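You operate a simulated robot arm through the tools that you are given. There is no shell and no other tool.

You are at the controls of a simulated robot arm. One attempt, no reset.

TASK
Fit the lower platen in the lower grip.
Fine: low pressure and grip open first; close the grip on it, then jog the stroke to -30 mm.
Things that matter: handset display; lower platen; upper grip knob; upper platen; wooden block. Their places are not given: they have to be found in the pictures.

Only the result counts: the job must be done as asked and must still hold three seconds after the hand-in. Knocking over, shifting, dropping, spilling or breaking anything else fails it.

THE ROBOT
A 6-joint arm with a two-finger parallel gripper, fixed in place. Base frame: the origin is at the foot of the arm, x ahead of it, y to its left, z up. Readings come in m, degrees, newtons and seconds.
With the tool pointing down near the work surface it reaches from about 0.18 to 0.44 m from the base axis. Its first joint turns from -66.0 to 66.0 degrees. Payload 2.9 kg.
The tool frame sits at the grasp point between the pads (the TCP): z along the fingers, y along the line on which they close. The tips reach 0.03 m beyond it. Largest opening 0.11 m; finger width 0.02, thickness 0.01; the body of the gripper, 0.048 by 0.112 m, starts 0.055 m behind the TCP.
Orientation is that of the tool frame in the base frame, as a unit quaternion [w, x, y, z]. With the fingers straight down and closing along the base's y, the tool's x points along the base's -x, its y along +y and its z along -z.

THE INTERFACE
- The arm moves only by the tool move_arm. Its argument "increments" is a list that holds one entry, the list of rows, each a list of 7 numbers: the shift along the base's x, y, z in m, then the turn, a rotation vector about the base's x, y, z in degrees, then the finger opening in m, from 0 to 0.11. In form: [[[tx, ty, tz, rx, ry, rz, gripper], ...]]. A call has 1 to 20 rows; each row is the pose to reach, as a shift and turn from the pose commanded when the call began. Each row takes 0.2 s and may step no farther than 0.05 m and 8.6 degrees from the row before; otherwise, or with a gripper value out of range, the whole call is refused. Where a pose cannot be reached the arm comes as near as it can. A force on the tool above 40 N (or 10 N above the force at the start of the call, whichever is more), or a blocked arm, ends the call early, and 0.2 s more pass. Each finger travels about 0.108 m/s and halts on what it meets, pressing with about 40 N; the grip force reading is that of the motor and also rises with nothing between the fingers. The clock runs only during rows and for 0.2 s after the last one: add rows that repeat a pose to give the fingers time. The reply holds the time, the measured pose of the TCP, the force on the tool along the base axes, the opening and the grip force, in the units named above and with some noise, with the torque about the TCP (base axes, N m) and any sound that the robot's microphone picked up.
- Cameras (640 x 400 px; columns grow to the right, rows downward): "scene" is fixed at [0.0857, 0.4396, 1.3879]; the picture's right is [-0.68, -0.73, 0.00], its down [-0.41, 0.38, -0.83] and it looks along [0.61, -0.57, -0.55] (base axes); focal length 214 px, centre (320, 200). "wrist" rides on the gripper at [0.072, 0.017, -0.103] in the tool frame; the picture's right is [-0.23, 0.97, 0.00], its down [-0.76, -0.18, -0.62] and it looks along [-0.61, -0.14, 0.78] (tool axes); focal length 222 px, centre (320, 200).
- camera(camera): a new picture of that camera. It takes no simulated time.
- point_at(camera, pixels): for up to 12 pixels [column, row] of the newest picture of that camera ("zoom" is the newest enlarged one), the place [x, y, z] in the base frame of the surface seen there, good to about 0.002 m. It takes no simulated time.
- close_up(camera, box): a new picture of the part [left, top, right, bottom] of that camera's present view, enlarged. It takes no simulated time.
- close_job(): hands the job in; it is judged then, once.

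Open the gripper and draw the arm clear of the work before you hand the job in, unless the task says otherwise.

The tools are called after "Request:" as a command line: name --argument value ..., lists and objects as JSON in quotes. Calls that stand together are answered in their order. move_arm: Moves the arm, as the interface text tells. Its arguments: {"type":"object","properties":{"increments":{"type":"array","items":{"type":"array","items":{"type":"array","items":{"type":"number"}}}}},"required":["increments"]} The other tools are called the same way: camera (camera) takes a picture; point_at (camera, pixels) gives the place of the surface under pixels of a picture; close_up (camera, box) takes an enlarged picture of a part of a camera's view; close_job () hands the job in.

At the start:

```text
t: 0.0
eef_pos: [0.3176, 0.0062, 1.3175]
orientation: [-0.001, 0.0, 1.0, 0.0]
wrist_force: [1.0, -0.3, 0.3]
moment: [0.0, -0.02, 0.01]
width: 0.1101
finger_force: 0.1
```

scene: 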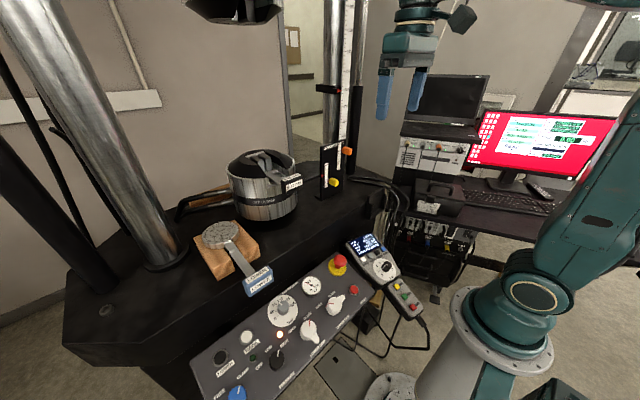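
wrist: 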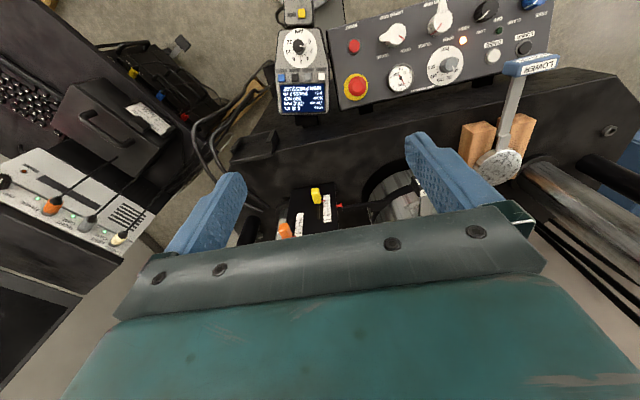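

The scene shows a control panel (around 280,330), a handset (375,265), a platen with a handle on a wooden block (230,245), and the lower grip (265,185). I'll look closer at each of these.

Request:
close_up --camera "scene" --box '[180, 240, 380, 400]'

Request:
close_up --camera "scene" --box '[180, 130, 360, 310]'

Request:
close_up --camera "scene" --box '[320, 220, 440, 340]'

Request:
close_up --camera "wrist" --box '[260, 0, 560, 130]'

Request:
close_up --camera "scene" --box '[160, 0, 400, 120]'

```text
2.50 times, centred on (280, 320) of scene
```

zoom: 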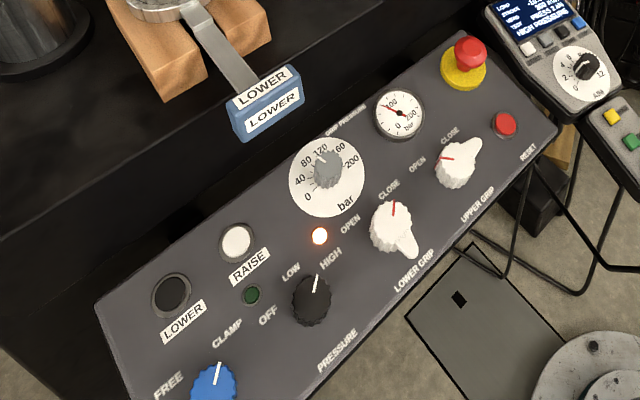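

```text
2.22 times, centred on (270, 220) of scene
```

zoom: 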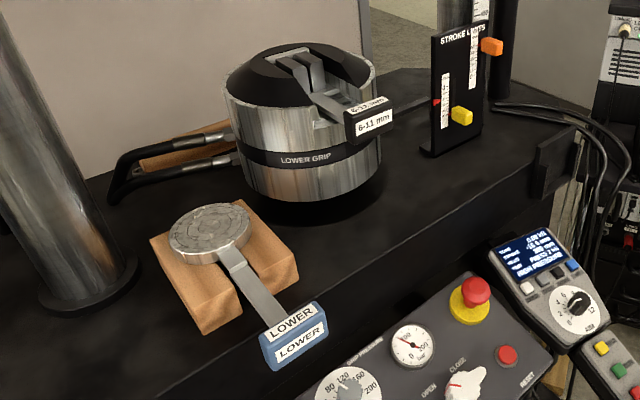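

```text
3.33 times, centred on (380, 280) of scene
```

zoom: 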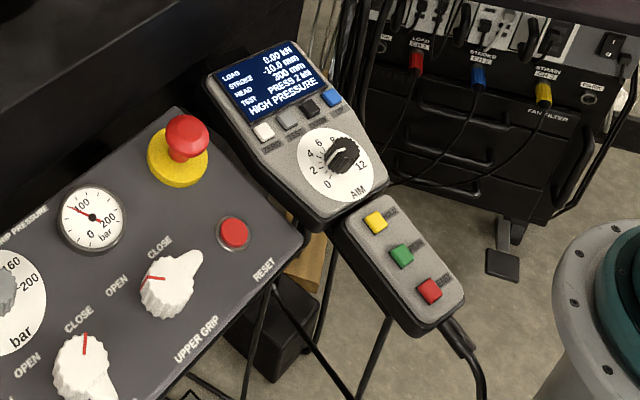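

```text
2.13 times, centred on (410, 65) of wrist
```

zoom: 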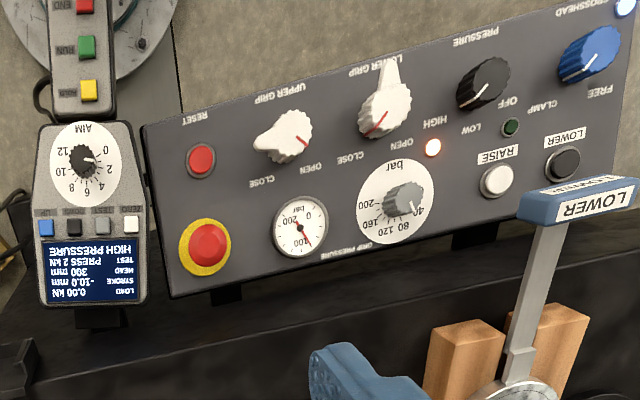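

```text
2.67 times, centred on (280, 60) of scene
```

zoom: 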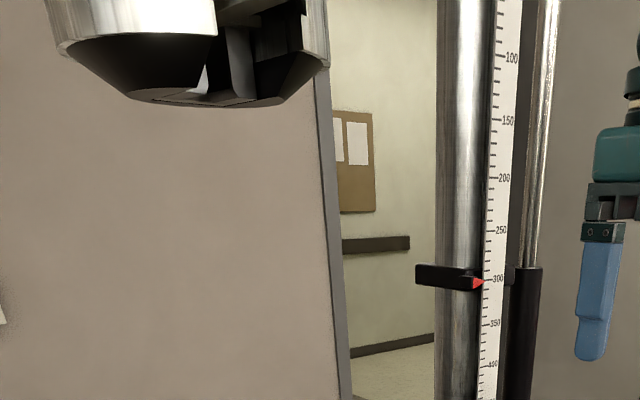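

The screen reads HIGH PRESSURE, stroke -10.0 mm. I'll zoom further into the handset labels, knobs, and stroke limit scale.

Request:
close_up --camera "wrist" --box '[270, 0, 340, 45]'

Request:
close_up --camera "wrist" --box '[270, 60, 340, 120]'

Request:
close_up --camera "scene" --box '[340, 225, 400, 265]'

Request:
close_up --camera "scene" --box '[310, 130, 360, 200]'

Request:
close_up --camera "scene" --box '[380, 265, 440, 325]'

Request:
close_up --camera "scene" --box '[460, 100, 620, 180]'

```text
8.89 times, centred on (305, 22) of wrist
```

zoom: 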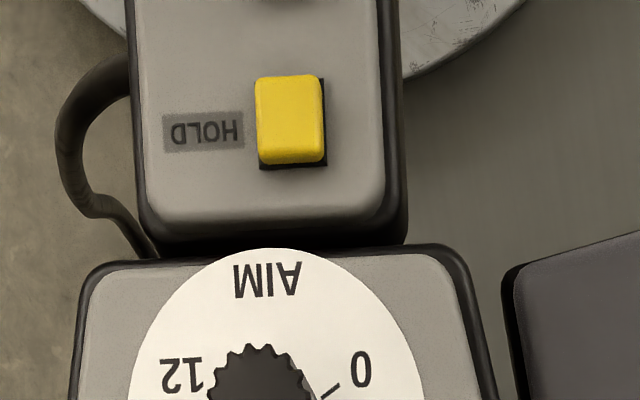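

```text
6.67 times, centred on (305, 90) of wrist
```

zoom: 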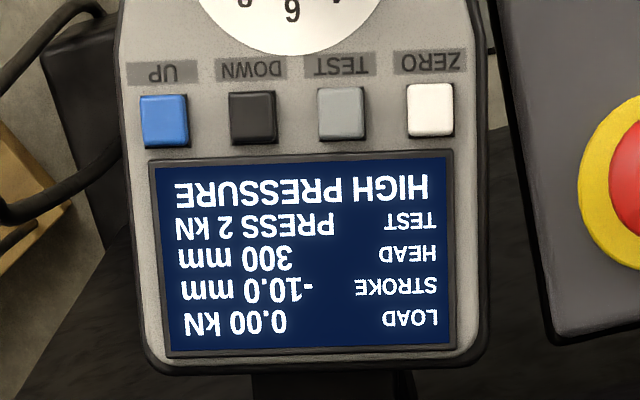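

```text
10.00 times, centred on (370, 245) of scene
```

zoom: 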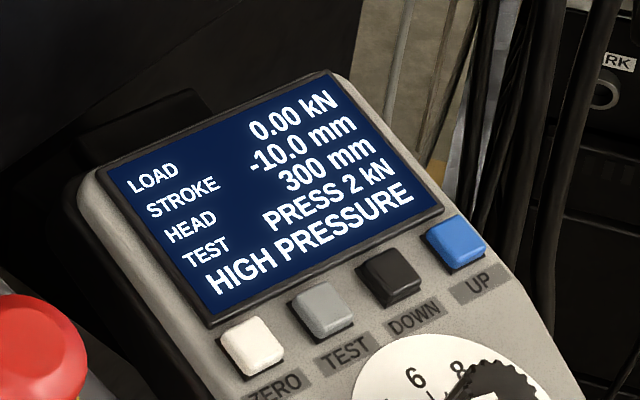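

```text
5.71 times, centred on (335, 165) of scene
```

zoom: 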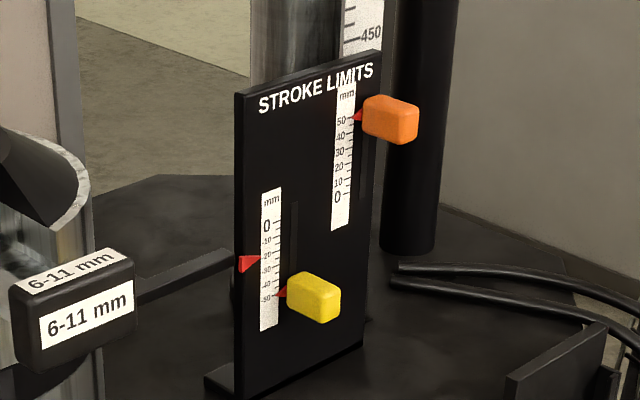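

```text
6.67 times, centred on (410, 295) of scene
```

zoom: 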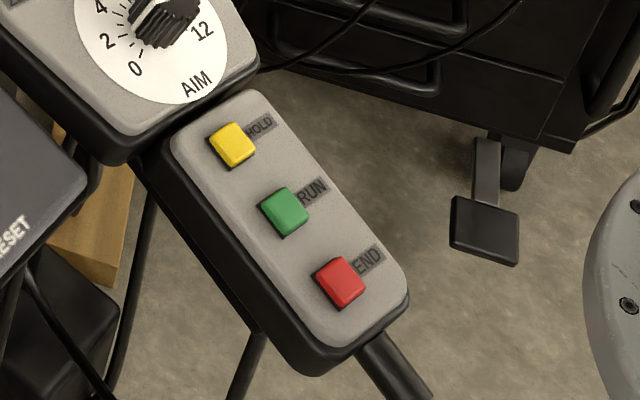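

```text
4.00 times, centred on (540, 140) of scene
```

zoom: 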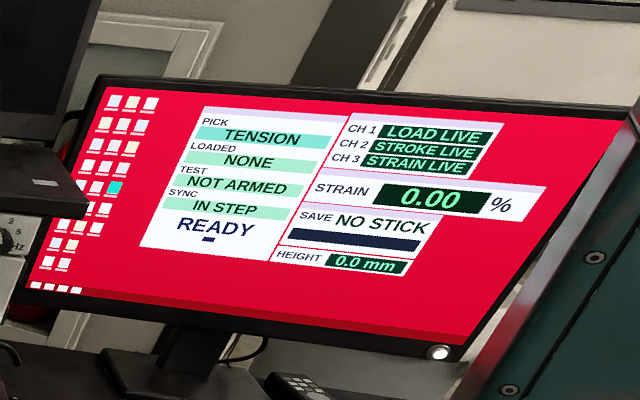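

Limits: yellow at -50, orange at +50, so -30 mm is inside. Now I measure positions of the panel items on a fresh scene picture.

Request:
camera --camera "scene"

Request:
point_at --camera "scene" --pixels '[[305, 354], [283, 356], [311, 326], [337, 300], [199, 380], [350, 370], [345, 262], [363, 306], [320, 255], [250, 350], [280, 300], [312, 285]]'

Request:
point_at --camera "scene" --pixels '[[222, 234], [210, 240], [240, 227], [236, 258], [257, 281], [259, 272], [258, 288], [210, 270], [255, 260], [245, 262], [200, 245], [232, 265]]'

Request:
point_at --camera "scene" --pixels '[[265, 160], [262, 172], [290, 182], [295, 188], [268, 210], [250, 175], [365, 247], [383, 269], [379, 252], [386, 247], [372, 258], [365, 260]]'

```text
taken
```

scene: 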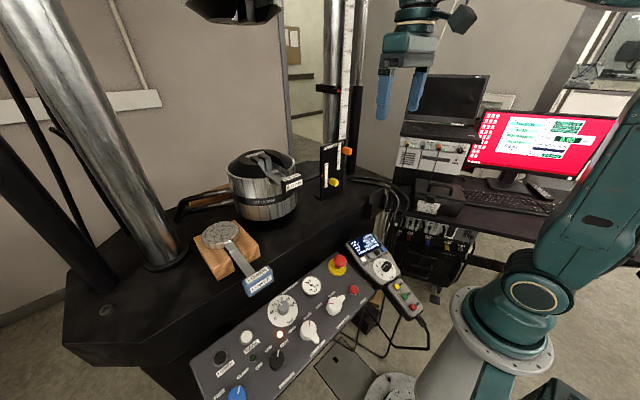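

```text
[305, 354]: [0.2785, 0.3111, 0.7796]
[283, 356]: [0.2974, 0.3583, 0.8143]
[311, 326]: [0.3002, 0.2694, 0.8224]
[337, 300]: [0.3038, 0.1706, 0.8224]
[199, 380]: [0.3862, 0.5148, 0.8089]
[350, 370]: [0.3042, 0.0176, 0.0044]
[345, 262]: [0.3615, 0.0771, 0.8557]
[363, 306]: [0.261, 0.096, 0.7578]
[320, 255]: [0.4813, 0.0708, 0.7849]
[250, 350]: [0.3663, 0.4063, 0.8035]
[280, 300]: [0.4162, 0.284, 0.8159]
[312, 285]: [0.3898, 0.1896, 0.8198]
```

```text
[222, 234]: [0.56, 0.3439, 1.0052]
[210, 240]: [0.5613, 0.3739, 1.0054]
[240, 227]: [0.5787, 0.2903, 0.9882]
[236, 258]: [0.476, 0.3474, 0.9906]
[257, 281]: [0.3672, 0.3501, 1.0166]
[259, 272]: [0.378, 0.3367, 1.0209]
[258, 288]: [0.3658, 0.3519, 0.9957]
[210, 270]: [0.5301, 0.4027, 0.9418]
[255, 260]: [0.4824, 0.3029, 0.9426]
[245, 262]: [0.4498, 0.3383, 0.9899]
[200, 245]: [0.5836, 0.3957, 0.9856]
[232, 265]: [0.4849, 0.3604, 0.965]
```

```text
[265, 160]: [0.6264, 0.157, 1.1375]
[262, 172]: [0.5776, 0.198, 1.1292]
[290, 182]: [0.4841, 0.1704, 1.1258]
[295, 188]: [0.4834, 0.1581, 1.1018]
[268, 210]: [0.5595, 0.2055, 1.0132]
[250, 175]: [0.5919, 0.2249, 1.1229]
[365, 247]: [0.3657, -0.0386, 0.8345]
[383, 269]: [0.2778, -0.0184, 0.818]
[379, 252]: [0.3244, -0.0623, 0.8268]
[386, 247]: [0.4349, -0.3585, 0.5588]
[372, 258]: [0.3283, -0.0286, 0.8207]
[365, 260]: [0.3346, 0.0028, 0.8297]
```

The panel is at about z≈0.8, the platen disc at about (0.56, 0.355, 1.005), its handle at (0.37, 0.35, 1.01), and the lower grip at about (0.6, 0.17, 1.13). I'll zoom into the grip jaws and the platen.

Request:
close_up --camera "scene" --box '[220, 140, 310, 220]'

Request:
close_up --camera "scene" --box '[190, 215, 280, 305]'

Request:
close_up --camera "wrist" --box '[440, 40, 580, 190]'

Request:
close_up --camera "scene" --box '[250, 300, 350, 390]'

```text
5.00 times, centred on (265, 180) of scene
```

zoom: 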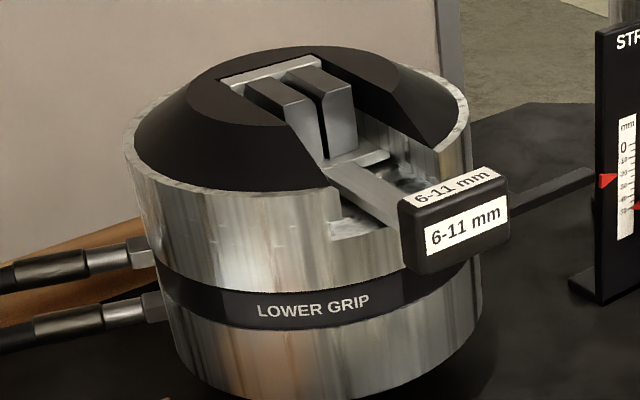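

```text
4.44 times, centred on (235, 260) of scene
```

zoom: 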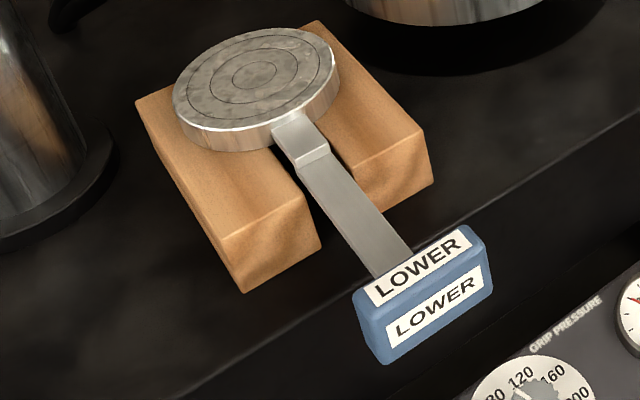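

```text
2.67 times, centred on (510, 115) of wrist
```

zoom: 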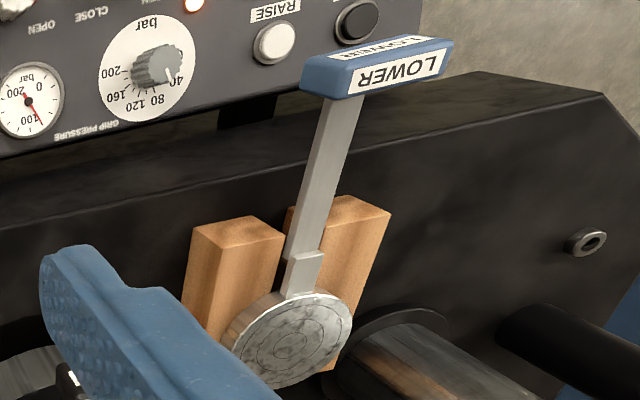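

```text
4.44 times, centred on (300, 345) of scene
```

zoom: 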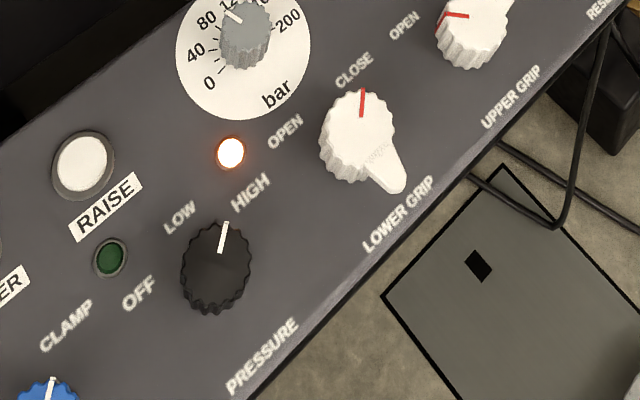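

I'll re-take the platen zoom and measure points on disc, bar and handle.

Request:
close_up --camera "scene" --box '[190, 215, 280, 305]'

Request:
point_at --camera "zoom" --pixels '[[256, 75], [180, 90], [330, 75], [300, 50], [215, 125], [300, 125], [318, 158], [345, 200], [395, 250], [370, 292], [465, 235], [490, 290]]'

Request:
point_at --camera "zoom" --pixels '[[390, 355], [360, 315], [425, 310], [375, 345], [478, 230], [410, 265], [150, 110], [240, 220], [390, 130], [320, 40], [250, 270], [310, 240]]'

```text
4.44 times, centred on (235, 260) of scene
```

zoom: 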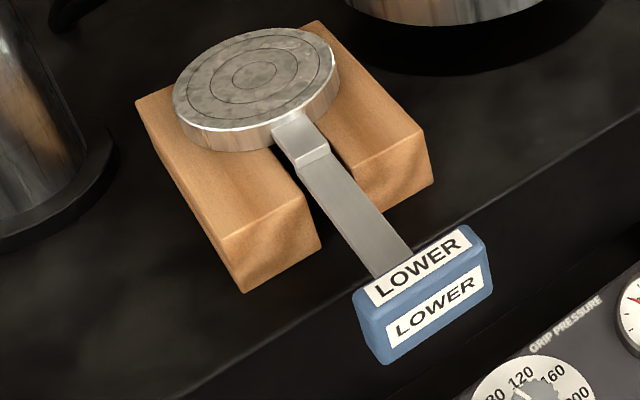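

```text
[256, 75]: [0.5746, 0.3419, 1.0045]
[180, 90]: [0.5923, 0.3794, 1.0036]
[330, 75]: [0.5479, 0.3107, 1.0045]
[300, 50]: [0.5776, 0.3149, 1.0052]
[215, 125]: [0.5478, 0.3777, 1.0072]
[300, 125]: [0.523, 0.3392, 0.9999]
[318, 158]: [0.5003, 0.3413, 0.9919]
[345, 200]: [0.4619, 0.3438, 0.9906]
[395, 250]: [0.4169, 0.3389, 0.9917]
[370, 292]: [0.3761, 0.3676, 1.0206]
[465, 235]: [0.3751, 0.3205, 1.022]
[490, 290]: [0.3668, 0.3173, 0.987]
```

```text
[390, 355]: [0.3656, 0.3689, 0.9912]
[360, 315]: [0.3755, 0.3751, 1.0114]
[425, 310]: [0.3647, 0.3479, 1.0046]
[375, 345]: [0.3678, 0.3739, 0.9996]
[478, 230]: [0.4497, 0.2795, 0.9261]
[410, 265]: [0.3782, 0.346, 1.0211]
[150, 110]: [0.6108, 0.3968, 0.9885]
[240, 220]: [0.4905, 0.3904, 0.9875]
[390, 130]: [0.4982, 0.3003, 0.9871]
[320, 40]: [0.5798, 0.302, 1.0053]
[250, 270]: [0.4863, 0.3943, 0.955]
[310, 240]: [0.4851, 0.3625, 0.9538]
```

Disc centre ≈(0.57, 0.345), disc top z=1.005, blue handle x 0.365–0.39, y 0.317–0.375, z 0.985–1.021. Now measure the panel plane and knobs in a zoom.

Request:
close_up --camera "scene" --box '[250, 290, 350, 380]'

Request:
point_at --camera "zoom" --pixels '[[225, 288], [217, 320], [190, 320], [245, 310], [222, 285], [140, 240], [320, 250], [250, 400], [265, 255], [400, 270], [180, 258], [138, 338]]'

Request:
point_at --camera "zoom" --pixels '[[362, 150], [360, 180], [330, 190], [390, 190], [395, 230], [350, 215], [355, 115], [285, 175], [440, 200], [470, 60], [250, 197], [395, 260]]'

```text
4.44 times, centred on (300, 335) of scene
```

zoom: 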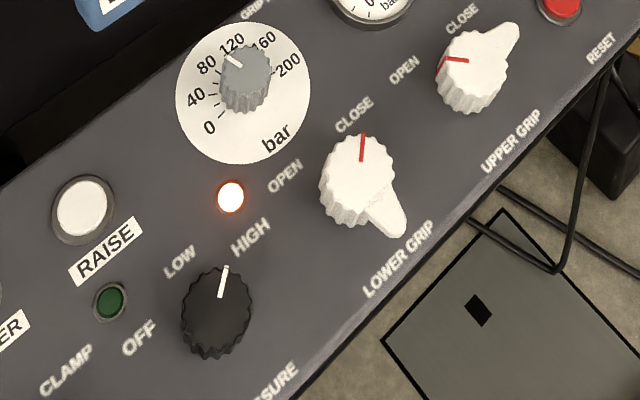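

```text
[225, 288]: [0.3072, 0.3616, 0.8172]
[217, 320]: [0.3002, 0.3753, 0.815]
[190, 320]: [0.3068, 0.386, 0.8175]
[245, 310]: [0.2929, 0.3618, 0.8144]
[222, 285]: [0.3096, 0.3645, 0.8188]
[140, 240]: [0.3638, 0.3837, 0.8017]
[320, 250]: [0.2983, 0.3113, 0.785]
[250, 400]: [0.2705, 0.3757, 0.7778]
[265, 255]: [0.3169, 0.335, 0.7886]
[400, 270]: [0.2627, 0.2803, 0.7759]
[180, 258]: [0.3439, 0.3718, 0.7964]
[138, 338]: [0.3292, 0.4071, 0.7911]
```

```text
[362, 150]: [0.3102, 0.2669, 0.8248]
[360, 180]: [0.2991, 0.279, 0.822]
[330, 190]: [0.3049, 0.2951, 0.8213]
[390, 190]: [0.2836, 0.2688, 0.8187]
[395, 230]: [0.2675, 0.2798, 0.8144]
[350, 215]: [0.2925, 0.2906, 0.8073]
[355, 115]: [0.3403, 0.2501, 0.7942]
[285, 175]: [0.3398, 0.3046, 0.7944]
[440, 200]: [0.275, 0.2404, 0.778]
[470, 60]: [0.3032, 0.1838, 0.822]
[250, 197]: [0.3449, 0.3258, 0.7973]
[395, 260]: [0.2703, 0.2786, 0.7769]
```

Panel plane: z≈0.776+0.255·(x−0.263), tilt ~14°. PRESSURE knob top near (0.303, 0.37, 0.816) points to HIGH; LOWER GRIP knob top near (0.30, 0.28, 0.822) points to CLOSE. I move the arm above the panel for a closer look with the wrist camera.

Request:
move_arm --increments '[[[-0.008, 0.037, -0.02, 0, 0, 0, 0.11], [-0.017, 0.075, -0.045, 0, 0, 0, 0.11], [-0.026, 0.112, -0.07, 0, 0, 0, 0.11], [-0.034, 0.15, -0.095, 0, 0, 0, 0.11], [-0.043, 0.187, -0.12, 0, 0, 0, 0.11], [-0.052, 0.225, -0.145, 0, 0, 0, 0.11], [-0.06, 0.262, -0.17, 0, 0, 0, 0.11], [-0.068, 0.294, -0.195, 0, 0, 0, 0.11]]]'

Request:
camera --camera "wrist"

Request:
camera --camera "scene"

```text
t: 1.8
eef_pos: [0.2511, 0.3004, 1.1215]
orientation: [-0.001, 0.002, 1.0, 0.0]
wrist_force: [0.8, -0.1, -0.2]
moment: [0.04, 0.02, -0.03]
width: 0.11
finger_force: 0.1
```

```text
taken
```

wrist: 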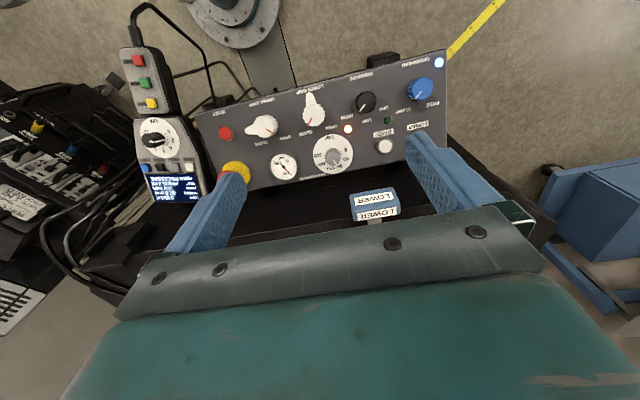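

```text
taken
```

scene: 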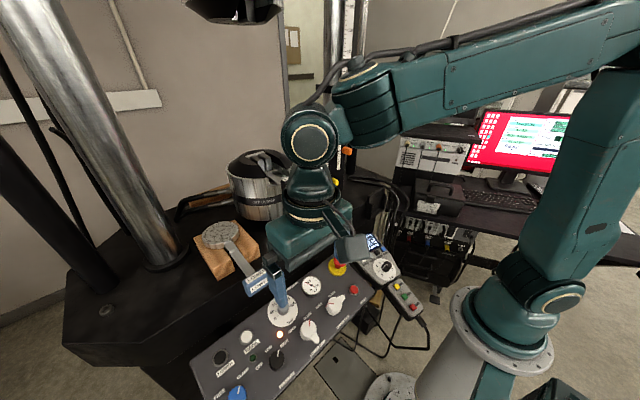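

From above, the PRESSURE knob is at about (365,102), LOWER GRIP knob at (313,112). I zoom in and measure.

Request:
close_up --camera "wrist" --box '[290, 70, 410, 145]'

Request:
point_at --camera "zoom" --pixels '[[400, 165], [345, 165], [455, 165], [400, 120], [400, 205], [385, 195], [120, 220], [120, 130], [85, 240], [160, 220], [120, 265], [110, 250]]'

```text
5.33 times, centred on (350, 108) of wrist
```

zoom: 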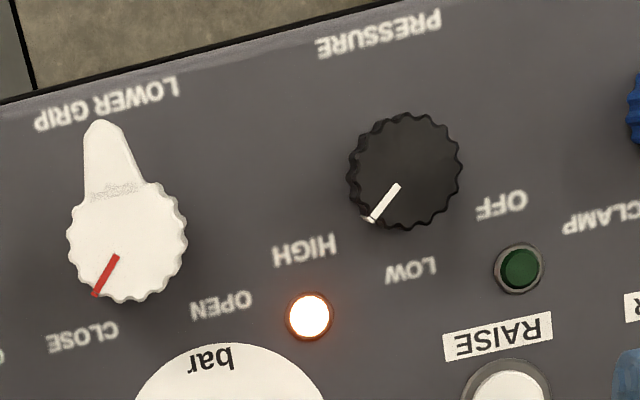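

```text
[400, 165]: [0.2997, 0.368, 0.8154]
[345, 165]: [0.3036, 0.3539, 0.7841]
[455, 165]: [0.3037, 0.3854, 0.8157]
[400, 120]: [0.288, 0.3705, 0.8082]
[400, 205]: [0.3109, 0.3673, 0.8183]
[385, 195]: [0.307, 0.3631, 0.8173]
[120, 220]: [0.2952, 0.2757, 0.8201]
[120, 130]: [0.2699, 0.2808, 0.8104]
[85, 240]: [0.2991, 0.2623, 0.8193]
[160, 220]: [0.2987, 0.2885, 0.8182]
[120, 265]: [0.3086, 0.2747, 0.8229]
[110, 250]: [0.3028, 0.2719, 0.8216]
```

PRESSURE knob top centre ≈(0.3015, 0.369, 0.816), Ø≈36 mm, pointer at about -46° (HIGH), LOW is straight up (0°). I move above it with the tool aligned with the panel normal (tilt -14.3° about y) and fingers at 0.07.

Request:
move_arm --increments '[[[0.0042, 0.0114, -0.0346, 0, -2.4, 0, 0.1], [0.0085, 0.0229, -0.0692, 0, -4.8, 0, 0.09], [0.0128, 0.0343, -0.1038, 0, -7.2, 0, 0.08], [0.017, 0.0457, -0.1383, 0, -9.5, 0, 0.07], [0.0212, 0.0572, -0.1729, 0, -11.9, 0, 0.07], [0.0255, 0.0686, -0.2075, 0, -14.3, 0, 0.07], [0.0255, 0.0686, -0.2075, 0, -14.3, 0, 0.07]]]'

Request:
camera --camera "wrist"

Request:
camera --camera "scene"

```text
t: 3.4
eef_pos: [0.2758, 0.3686, 0.9128]
orientation: [0.125, 0.0, 0.992, 0.0]
wrist_force: [-0.1, 0.4, 0.3]
moment: [-0.01, -0.02, 0.02]
width: 0.0701
finger_force: 0.1
```

```text
taken
```

wrist: 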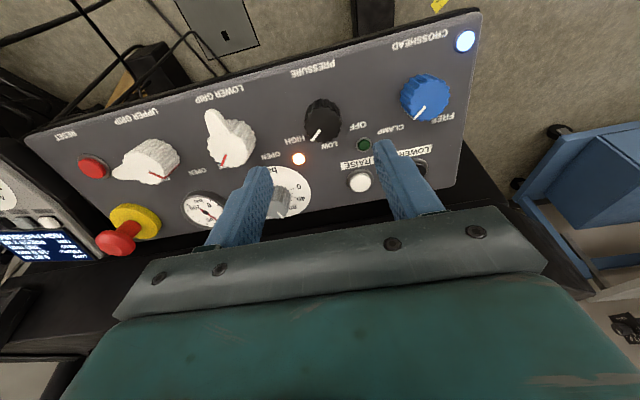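

```text
taken
```

scene: 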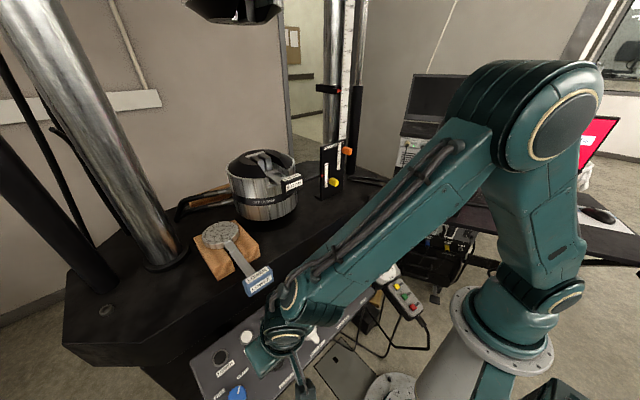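

The tool axis projects to about (320,117) in the wrist view, right at the PRESSURE knob (322,118). I verify with a zoom before descending.

Request:
close_up --camera "wrist" --box '[275, 80, 375, 150]'

Request:
point_at --camera "zoom" --pixels '[[315, 250], [230, 270], [380, 250], [300, 300], [310, 200], [300, 150], [240, 310], [400, 330], [265, 320], [340, 180]]'

```text
5.71 times, centred on (325, 115) of wrist
```

zoom: 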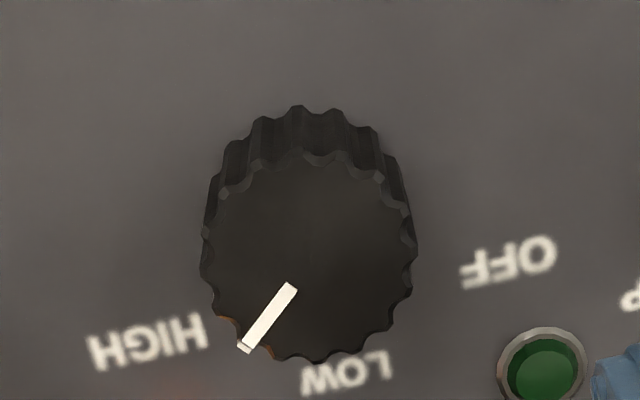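

```text
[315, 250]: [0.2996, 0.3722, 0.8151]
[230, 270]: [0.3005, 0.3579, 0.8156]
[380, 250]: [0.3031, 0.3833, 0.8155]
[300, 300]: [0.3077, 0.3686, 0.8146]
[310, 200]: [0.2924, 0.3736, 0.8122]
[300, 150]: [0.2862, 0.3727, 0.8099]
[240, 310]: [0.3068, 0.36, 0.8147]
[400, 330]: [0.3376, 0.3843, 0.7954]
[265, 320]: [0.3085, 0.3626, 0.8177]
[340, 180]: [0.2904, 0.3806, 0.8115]
```

Knob top centre refined to (0.3015, 0.371, 0.815). I descend along the normal so the tips end ~7 mm above the panel, still open.

Request:
move_arm --increments '[[[0.0079, 0.0024, -0.0298, 0, 0, 0, 0.07], [0.0159, 0.0024, -0.0595, 0, 0, 0, 0.07], [0.0238, 0.0024, -0.0893, 0, 0, 0, 0.07]]]'

Request:
camera --camera "wrist"

Request:
camera --camera "scene"

```text
t: 4.2
eef_pos: [0.2993, 0.3722, 0.8241]
orientation: [0.125, 0.0, 0.992, 0.0]
wrist_force: [0.9, 0.1, -0.9]
moment: [0.0, 0.01, -0.02]
width: 0.0701
finger_force: 0.0
```

```text
taken
```

wrist: 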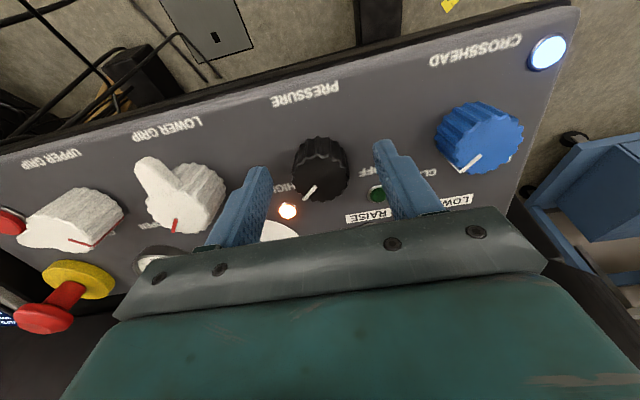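

```text
taken
```

scene: 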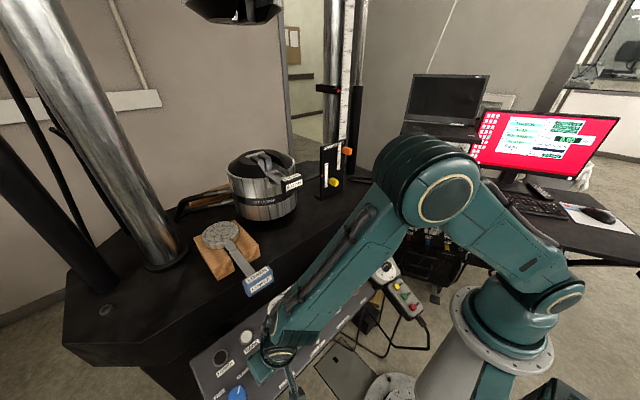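

The knob sits between the fingers. I close on it in place.

Request:
move_arm --increments '[[[0, 0, 0, 0, 0, 0, 0.05], [0, 0, 0, 0, 0, 0, 0.025], [0, 0, 0, 0, 0, 0, 0.025]]]'

Request:
camera --camera "wrist"

```text
t: 5.0
eef_pos: [0.2991, 0.3728, 0.8233]
orientation: [0.124, 0.0, 0.992, 0.0]
wrist_force: [1.7, 0.7, -4.7]
moment: [0.14, -0.07, 0.03]
width: 0.0352
finger_force: 45.0
```

```text
taken
```

wrist: 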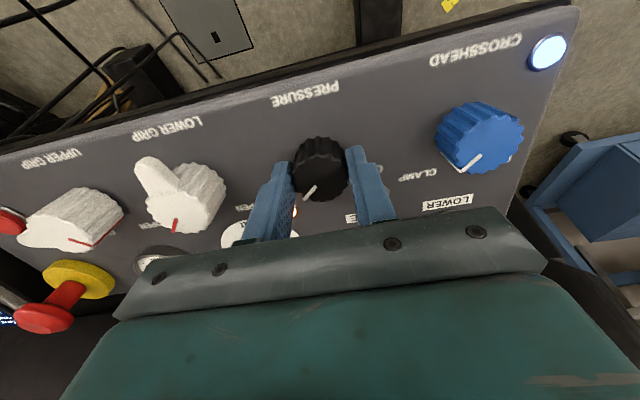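

Gripped (width 35 mm). I turn +46° about the panel normal (HIGH→LOW), keeping the grip.

Request:
move_arm --increments '[[[0, 0, 0, -1.9, 0, 7.43, 0.025], [0, 0, 0, -3.79, 0, 14.86, 0.025], [0, 0, 0, -5.68, 0, 22.28, 0.025], [0, 0, 0, -7.57, 0, 29.7, 0.025], [0, 0, 0, -9.46, 0, 37.14, 0.025], [0, 0, 0, -11.36, 0, 44.57, 0.025], [0, 0, 0, -11.36, 0, 44.57, 0.025]]]'

Request:
camera --camera "wrist"

Request:
camera --camera "scene"

```text
t: 6.6
eef_pos: [0.3, 0.3706, 0.8244]
orientation: [0.114, -0.388, 0.913, -0.05]
wrist_force: [9.0, -1.7, -17.8]
moment: [-0.73, -0.34, -0.17]
width: 0.0352
finger_force: 44.9
```

```text
taken
```

wrist: 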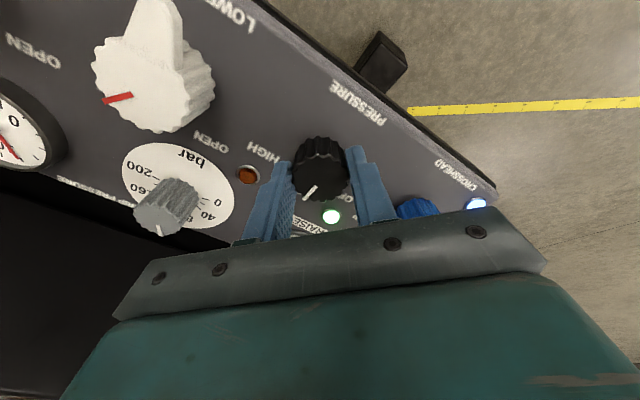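

```text
taken
```

scene: 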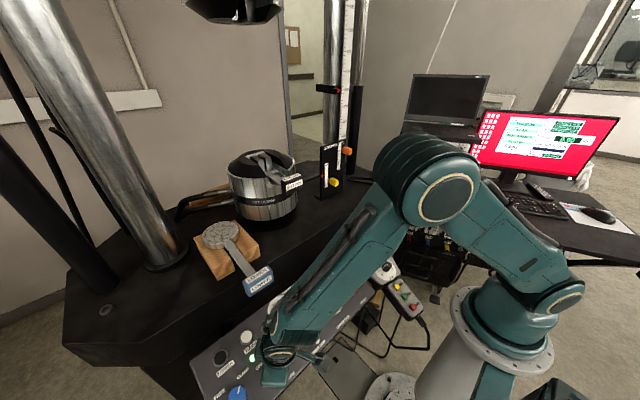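

The orange HIGH lamp went out and the green lamp lit (331,215), i.e. LOW. I release and retreat along the normal, turning the tool back.

Request:
move_arm --increments '[[[0, 0, 0, 0, 0, 0, 0.05], [0, 0, 0, 0, 0, 0, 0.07], [-0.0074, 0, 0.0291, 0, 0, 0, 0.07], [-0.0148, 0, 0.0581, 0, 0, 0, 0.07], [-0.0235, 0, 0.092, 0, 0, 0, 0.07], [-0.0235, 0, 0.092, 1.9, 0, -7.43, 0.07], [-0.0235, 0, 0.092, 3.79, 0, -14.86, 0.07], [-0.0235, 0, 0.092, 5.68, 0, -22.28, 0.07], [-0.0235, 0, 0.092, 7.57, 0, -29.7, 0.07], [-0.0235, 0, 0.092, 9.46, 0, -37.14, 0.07], [-0.0235, 0, 0.092, 11.36, 0, -44.57, 0.07]]]'

Request:
camera --camera "wrist"

Request:
close_up --camera "wrist" --box '[180, 80, 380, 180]'

```text
t: 9.0
eef_pos: [0.2756, 0.3713, 0.9167]
orientation: [0.124, 0.001, 0.992, 0.001]
wrist_force: [0.8, 1.0, 0.5]
moment: [-0.01, 0.0, 0.0]
width: 0.07
finger_force: 0.1
```

```text
taken
```

wrist: 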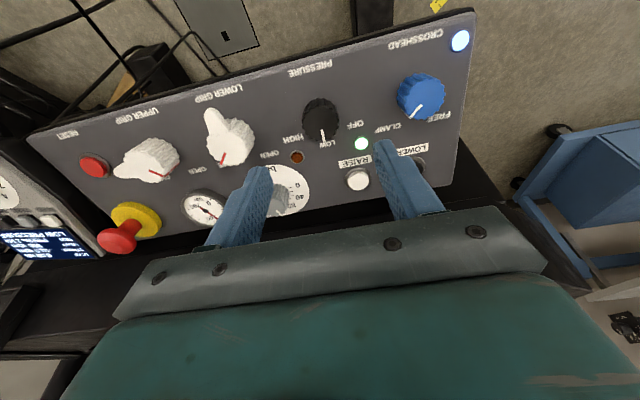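

```text
3.20 times, centred on (280, 130) of wrist
```

zoom: 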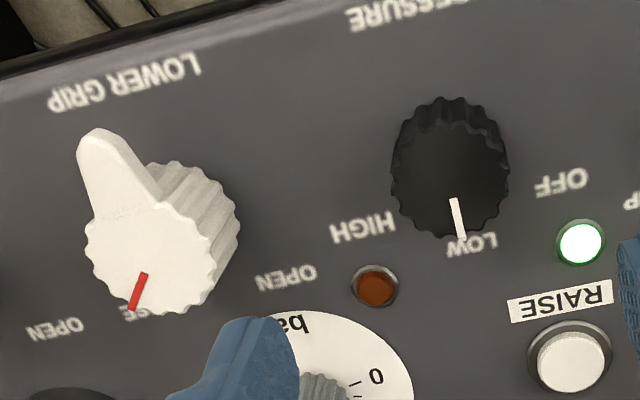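

The knob points to LOW. I read the handset display in the left corner and measure the LOWER GRIP knob.

Request:
close_up --camera "wrist" --box '[0, 200, 110, 270]'

Request:
close_up --camera "wrist" --box '[180, 90, 280, 190]'

Request:
point_at --camera "zoom" --pixels '[[320, 260], [200, 340], [320, 360], [270, 380], [170, 150], [280, 240], [390, 320], [250, 330], [300, 310], [200, 200], [145, 210], [245, 205]]'

```text
5.71 times, centred on (55, 235) of wrist
```

zoom: 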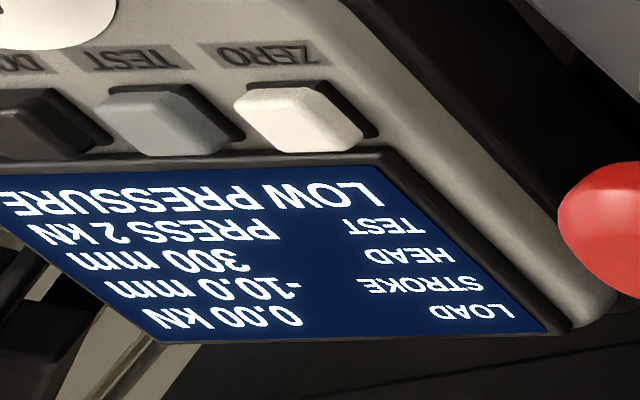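

```text
4.00 times, centred on (230, 140) of wrist
```

zoom: 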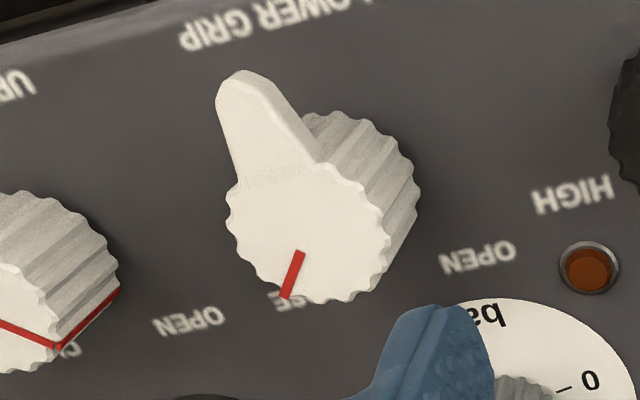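

```text
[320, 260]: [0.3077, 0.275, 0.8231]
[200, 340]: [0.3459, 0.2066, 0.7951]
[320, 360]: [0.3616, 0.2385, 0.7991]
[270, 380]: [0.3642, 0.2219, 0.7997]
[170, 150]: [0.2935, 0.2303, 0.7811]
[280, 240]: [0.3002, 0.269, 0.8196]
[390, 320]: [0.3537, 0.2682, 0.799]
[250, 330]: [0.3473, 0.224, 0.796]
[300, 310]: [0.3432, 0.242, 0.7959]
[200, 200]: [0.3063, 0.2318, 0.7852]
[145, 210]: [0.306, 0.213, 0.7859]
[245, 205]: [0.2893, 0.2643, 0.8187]
```

Display confirms LOW PRESSURE. Next the LOWER GRIP knob, top centre ≈(0.301, 0.2765, 0.8215), its tab toward −x; I move above it.

Request:
move_arm --increments '[[[0.0006, -0.032, -0.001, 0, 0, 0, 0.07], [0.0013, -0.064, -0.002, 0, 0, 0, 0.07], [0.0019, -0.0948, -0.0028, 0, 0, 0, 0.07], [0.0019, -0.0948, -0.0028, 0, 0, 0, 0.07]]]'

Request:
camera --camera "wrist"

Request:
close_up --camera "wrist" --box '[270, 70, 370, 170]'

Request:
point_at --camera "zoom" --pixels '[[310, 260], [220, 260], [410, 260], [310, 200], [310, 320], [320, 290], [260, 110], [270, 300], [370, 220], [370, 310]]'

```text
t: 10.0
eef_pos: [0.278, 0.2767, 0.9139]
orientation: [0.124, 0.0, 0.992, 0.0]
wrist_force: [-0.1, -0.2, -0.5]
moment: [-0.01, 0.01, 0.0]
width: 0.0697
finger_force: 0.0
```

```text
taken
```

wrist: 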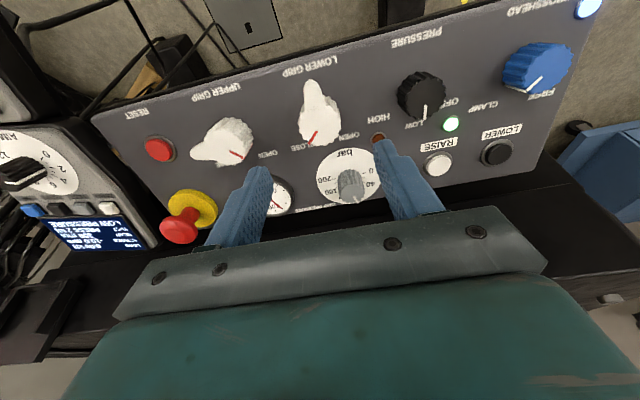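

```text
4.00 times, centred on (320, 120) of wrist
```

zoom: 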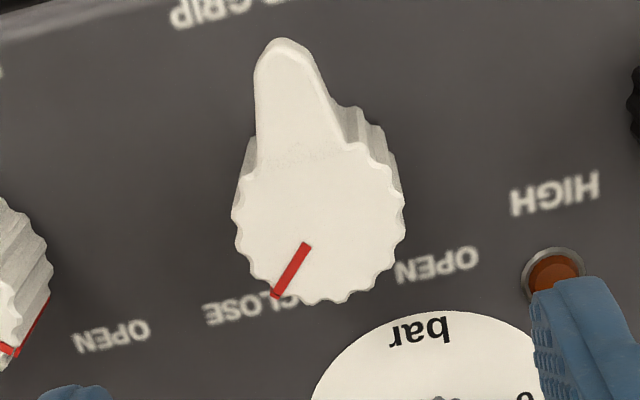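

```text
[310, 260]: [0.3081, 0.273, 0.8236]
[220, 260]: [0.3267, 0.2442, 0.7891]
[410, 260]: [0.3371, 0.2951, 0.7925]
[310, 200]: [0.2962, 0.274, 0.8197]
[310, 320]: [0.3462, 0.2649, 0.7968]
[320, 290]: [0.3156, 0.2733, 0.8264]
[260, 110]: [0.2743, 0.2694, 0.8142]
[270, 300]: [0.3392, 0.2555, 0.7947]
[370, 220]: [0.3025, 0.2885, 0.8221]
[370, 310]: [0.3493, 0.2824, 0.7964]
```

Knob top centre refined to (0.299, 0.276, 0.8205). I descend along the normal and close on the round part.

Request:
move_arm --increments '[[[0.0055, -0.0007, -0.03, 0, 0, 0, 0.07], [0.0128, -0.0007, -0.06, 0, 0, 0, 0.07], [0.0201, -0.0007, -0.09, 0, 0, 0, 0.07], [0.0201, -0.0007, -0.09, 0, 0, 0, 0.05], [0.0201, -0.0007, -0.09, 0, 0, 0, 0.025], [0.0201, -0.0007, -0.09, 0, 0, 0, 0.025]]]'

Request:
camera --camera "wrist"

```text
t: 11.4
eef_pos: [0.2984, 0.2766, 0.8244]
orientation: [0.125, 0.0, 0.992, 0.001]
wrist_force: [2.3, 6.0, -7.1]
moment: [-0.2, 0.04, -0.03]
width: 0.0396
finger_force: 45.1
```

```text
taken
```

wrist: 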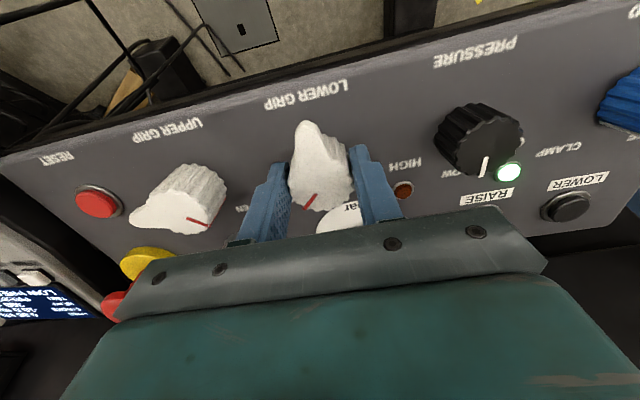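

Gripped at 39.6 mm. I turn +88° about the normal (CLOSE→OPEN).

Request:
move_arm --increments '[[[0, 0, 0, -1.98, 0, 7.75, 0.025], [0, 0, 0, -3.95, 0, 15.5, 0.025], [0, 0, 0, -5.93, 0, 23.26, 0.025], [0, 0, 0, -7.9, 0, 31.0, 0.025], [0, 0, 0, -9.88, 0, 38.76, 0.025], [0, 0, 0, -11.86, 0, 46.5, 0.025], [0, 0, 0, -13.83, 0, 54.26, 0.025], [0, 0, 0, -15.8, 0, 62.0, 0.025], [0, 0, 0, -17.8, 0, 69.77, 0.025], [0, 0, 0, -19.76, 0, 77.5, 0.025], [0, 0, 0, -21.74, 0, 85.27, 0.025], [0, 0, 0, -21.74, 0, 85.27, 0.025]]]'

Request:
camera --camera "wrist"

Request:
camera --camera "scene"

```text
t: 14.0
eef_pos: [0.3002, 0.2742, 0.8245]
orientation: [0.091, -0.688, 0.714, -0.09]
wrist_force: [21.4, -8.9, 0.2]
moment: [-0.07, -1.09, 0.02]
width: 0.0396
finger_force: 45.2
```

```text
taken
```

wrist: 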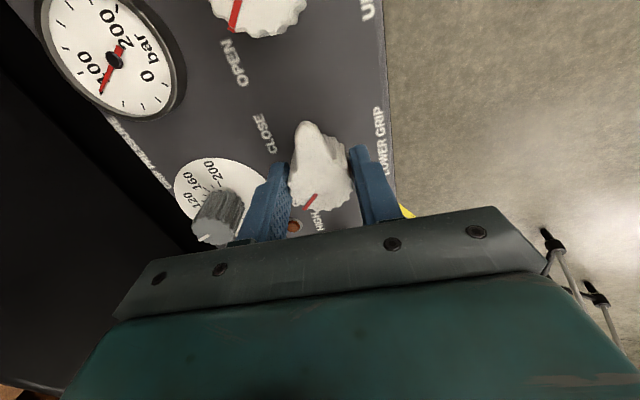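

```text
taken
```

scene: 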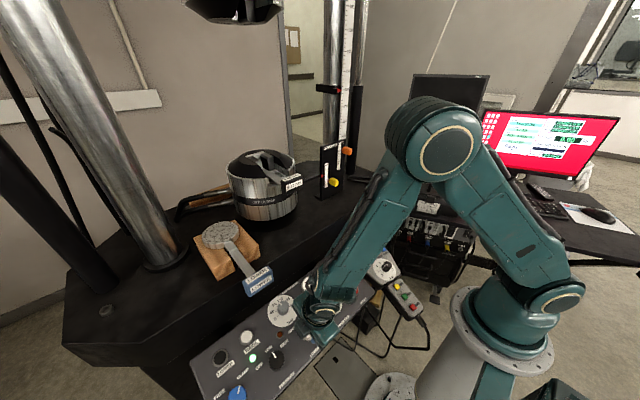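

Knob turned; I open the fingers slightly (0.055) and retreat along the normal.

Request:
move_arm --increments '[[[0, 0, 0, 0, 0, 0, 0.055], [0, 0, 0, 0, 0, 0, 0.055], [-0.0074, 0, 0.0291, 0, 0, 0, 0.055], [-0.0148, 0, 0.0581, 0, 0, 0, 0.055], [-0.0235, 0, 0.092, 0, 0, 0, 0.055], [-0.0235, 0, 0.092, 1.98, 0, -7.75, 0.055], [-0.0235, 0, 0.092, 3.95, 0, -15.5, 0.055], [-0.0235, 0, 0.092, 5.93, 0, -23.26, 0.055], [-0.0235, 0, 0.092, 7.9, 0, -31.0, 0.055], [-0.0235, 0, 0.092, 9.88, 0, -38.76, 0.055], [-0.0235, 0, 0.092, 11.86, 0, -46.5, 0.055], [-0.0235, 0, 0.092, 13.83, 0, -54.26, 0.055], [-0.0235, 0, 0.092, 15.8, 0, -62.0, 0.055], [-0.0235, 0, 0.092, 17.8, 0, -69.77, 0.055], [-0.0235, 0, 0.092, 19.76, 0, -77.5, 0.055], [-0.0235, 0, 0.092, 21.74, 0, -85.27, 0.07]]]'

Request:
camera --camera "wrist"

Request:
close_up --camera "wrist" --box '[200, 60, 420, 200]'

Request:
close_up --camera "scene" --box '[220, 140, 310, 220]'

Request:
close_up --camera "wrist" --box '[0, 170, 160, 270]'

```text
t: 17.4
eef_pos: [0.2733, 0.2771, 0.916]
orientation: [0.124, 0.002, 0.992, 0.001]
wrist_force: [-0.3, 0.1, -0.1]
moment: [0.01, -0.01, -0.03]
width: 0.0698
finger_force: 0.0
```

```text
taken
```

wrist: 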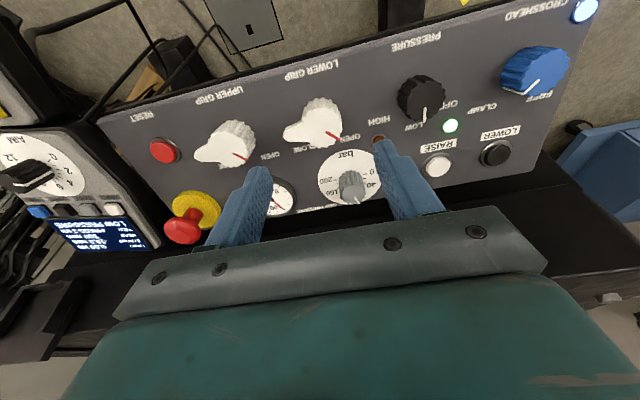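

```text
2.86 times, centred on (310, 130) of wrist
```

zoom: 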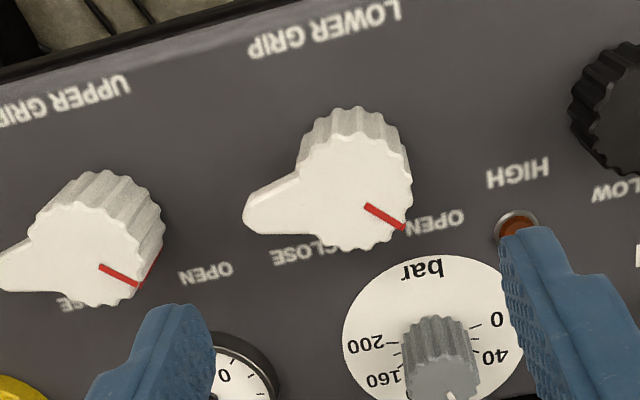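

```text
5.00 times, centred on (265, 180) of scene
```

zoom: 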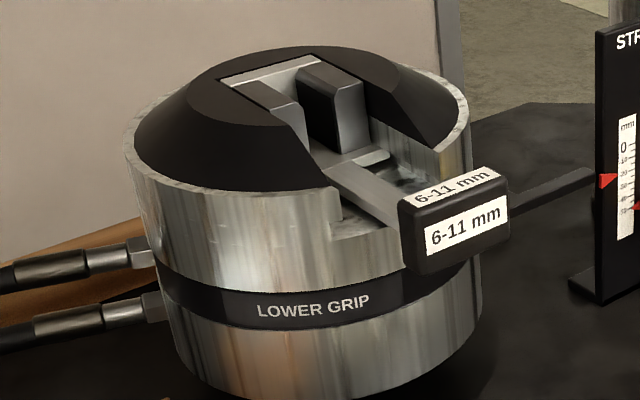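

```text
4.00 times, centred on (80, 220) of wrist
```

zoom: 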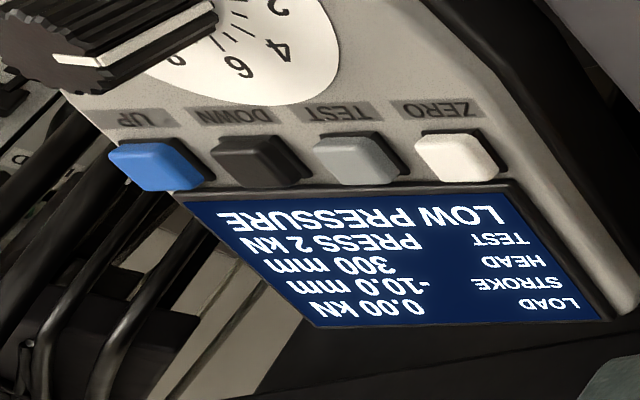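

The grip opened (jaws apart in the scene zoom) and the display still reads LOW PRESSURE, -10.0 mm. I measure the jaws and slot from the scene zoom.

Request:
close_up --camera "scene" --box '[235, 145, 310, 195]'

Request:
point_at --camera "zoom" --pixels '[[140, 115], [275, 60], [190, 140], [220, 150], [290, 100], [330, 100], [265, 120], [330, 150], [350, 190], [240, 195], [300, 260], [420, 300]]'

Request:
point_at --camera "zoom" --pixels '[[395, 265], [500, 235], [430, 330], [500, 290], [100, 60], [440, 170], [240, 280], [270, 240], [380, 180], [50, 150], [250, 30], [480, 130]]'

```text
8.00 times, centred on (272, 170) of scene
```

zoom: 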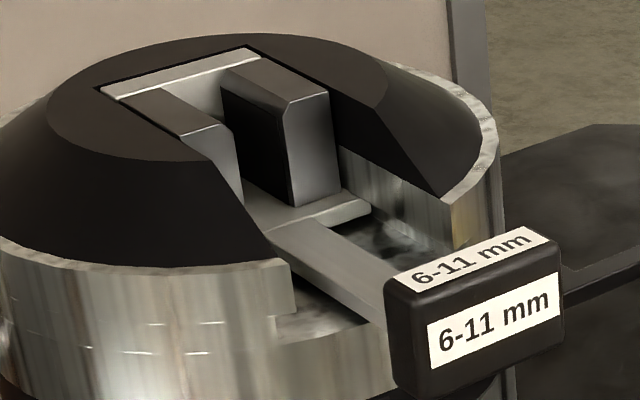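

```text
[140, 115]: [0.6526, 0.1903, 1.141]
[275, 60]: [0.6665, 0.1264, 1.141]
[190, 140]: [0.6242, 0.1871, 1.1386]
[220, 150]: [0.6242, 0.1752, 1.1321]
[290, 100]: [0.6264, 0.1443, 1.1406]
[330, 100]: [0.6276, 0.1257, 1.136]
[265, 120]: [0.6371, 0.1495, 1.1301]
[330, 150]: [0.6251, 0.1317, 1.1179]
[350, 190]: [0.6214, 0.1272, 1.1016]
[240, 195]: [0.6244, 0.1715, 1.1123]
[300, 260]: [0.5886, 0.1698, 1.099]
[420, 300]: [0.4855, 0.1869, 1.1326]
```

```text
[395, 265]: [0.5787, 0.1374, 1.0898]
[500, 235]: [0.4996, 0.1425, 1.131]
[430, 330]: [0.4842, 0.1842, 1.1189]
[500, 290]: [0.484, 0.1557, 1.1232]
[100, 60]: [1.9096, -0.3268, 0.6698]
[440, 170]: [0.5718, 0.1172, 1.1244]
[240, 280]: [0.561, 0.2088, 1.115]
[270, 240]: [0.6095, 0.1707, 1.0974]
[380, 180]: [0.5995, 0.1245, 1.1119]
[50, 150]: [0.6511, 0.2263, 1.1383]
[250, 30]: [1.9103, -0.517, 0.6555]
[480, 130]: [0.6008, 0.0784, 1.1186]
```

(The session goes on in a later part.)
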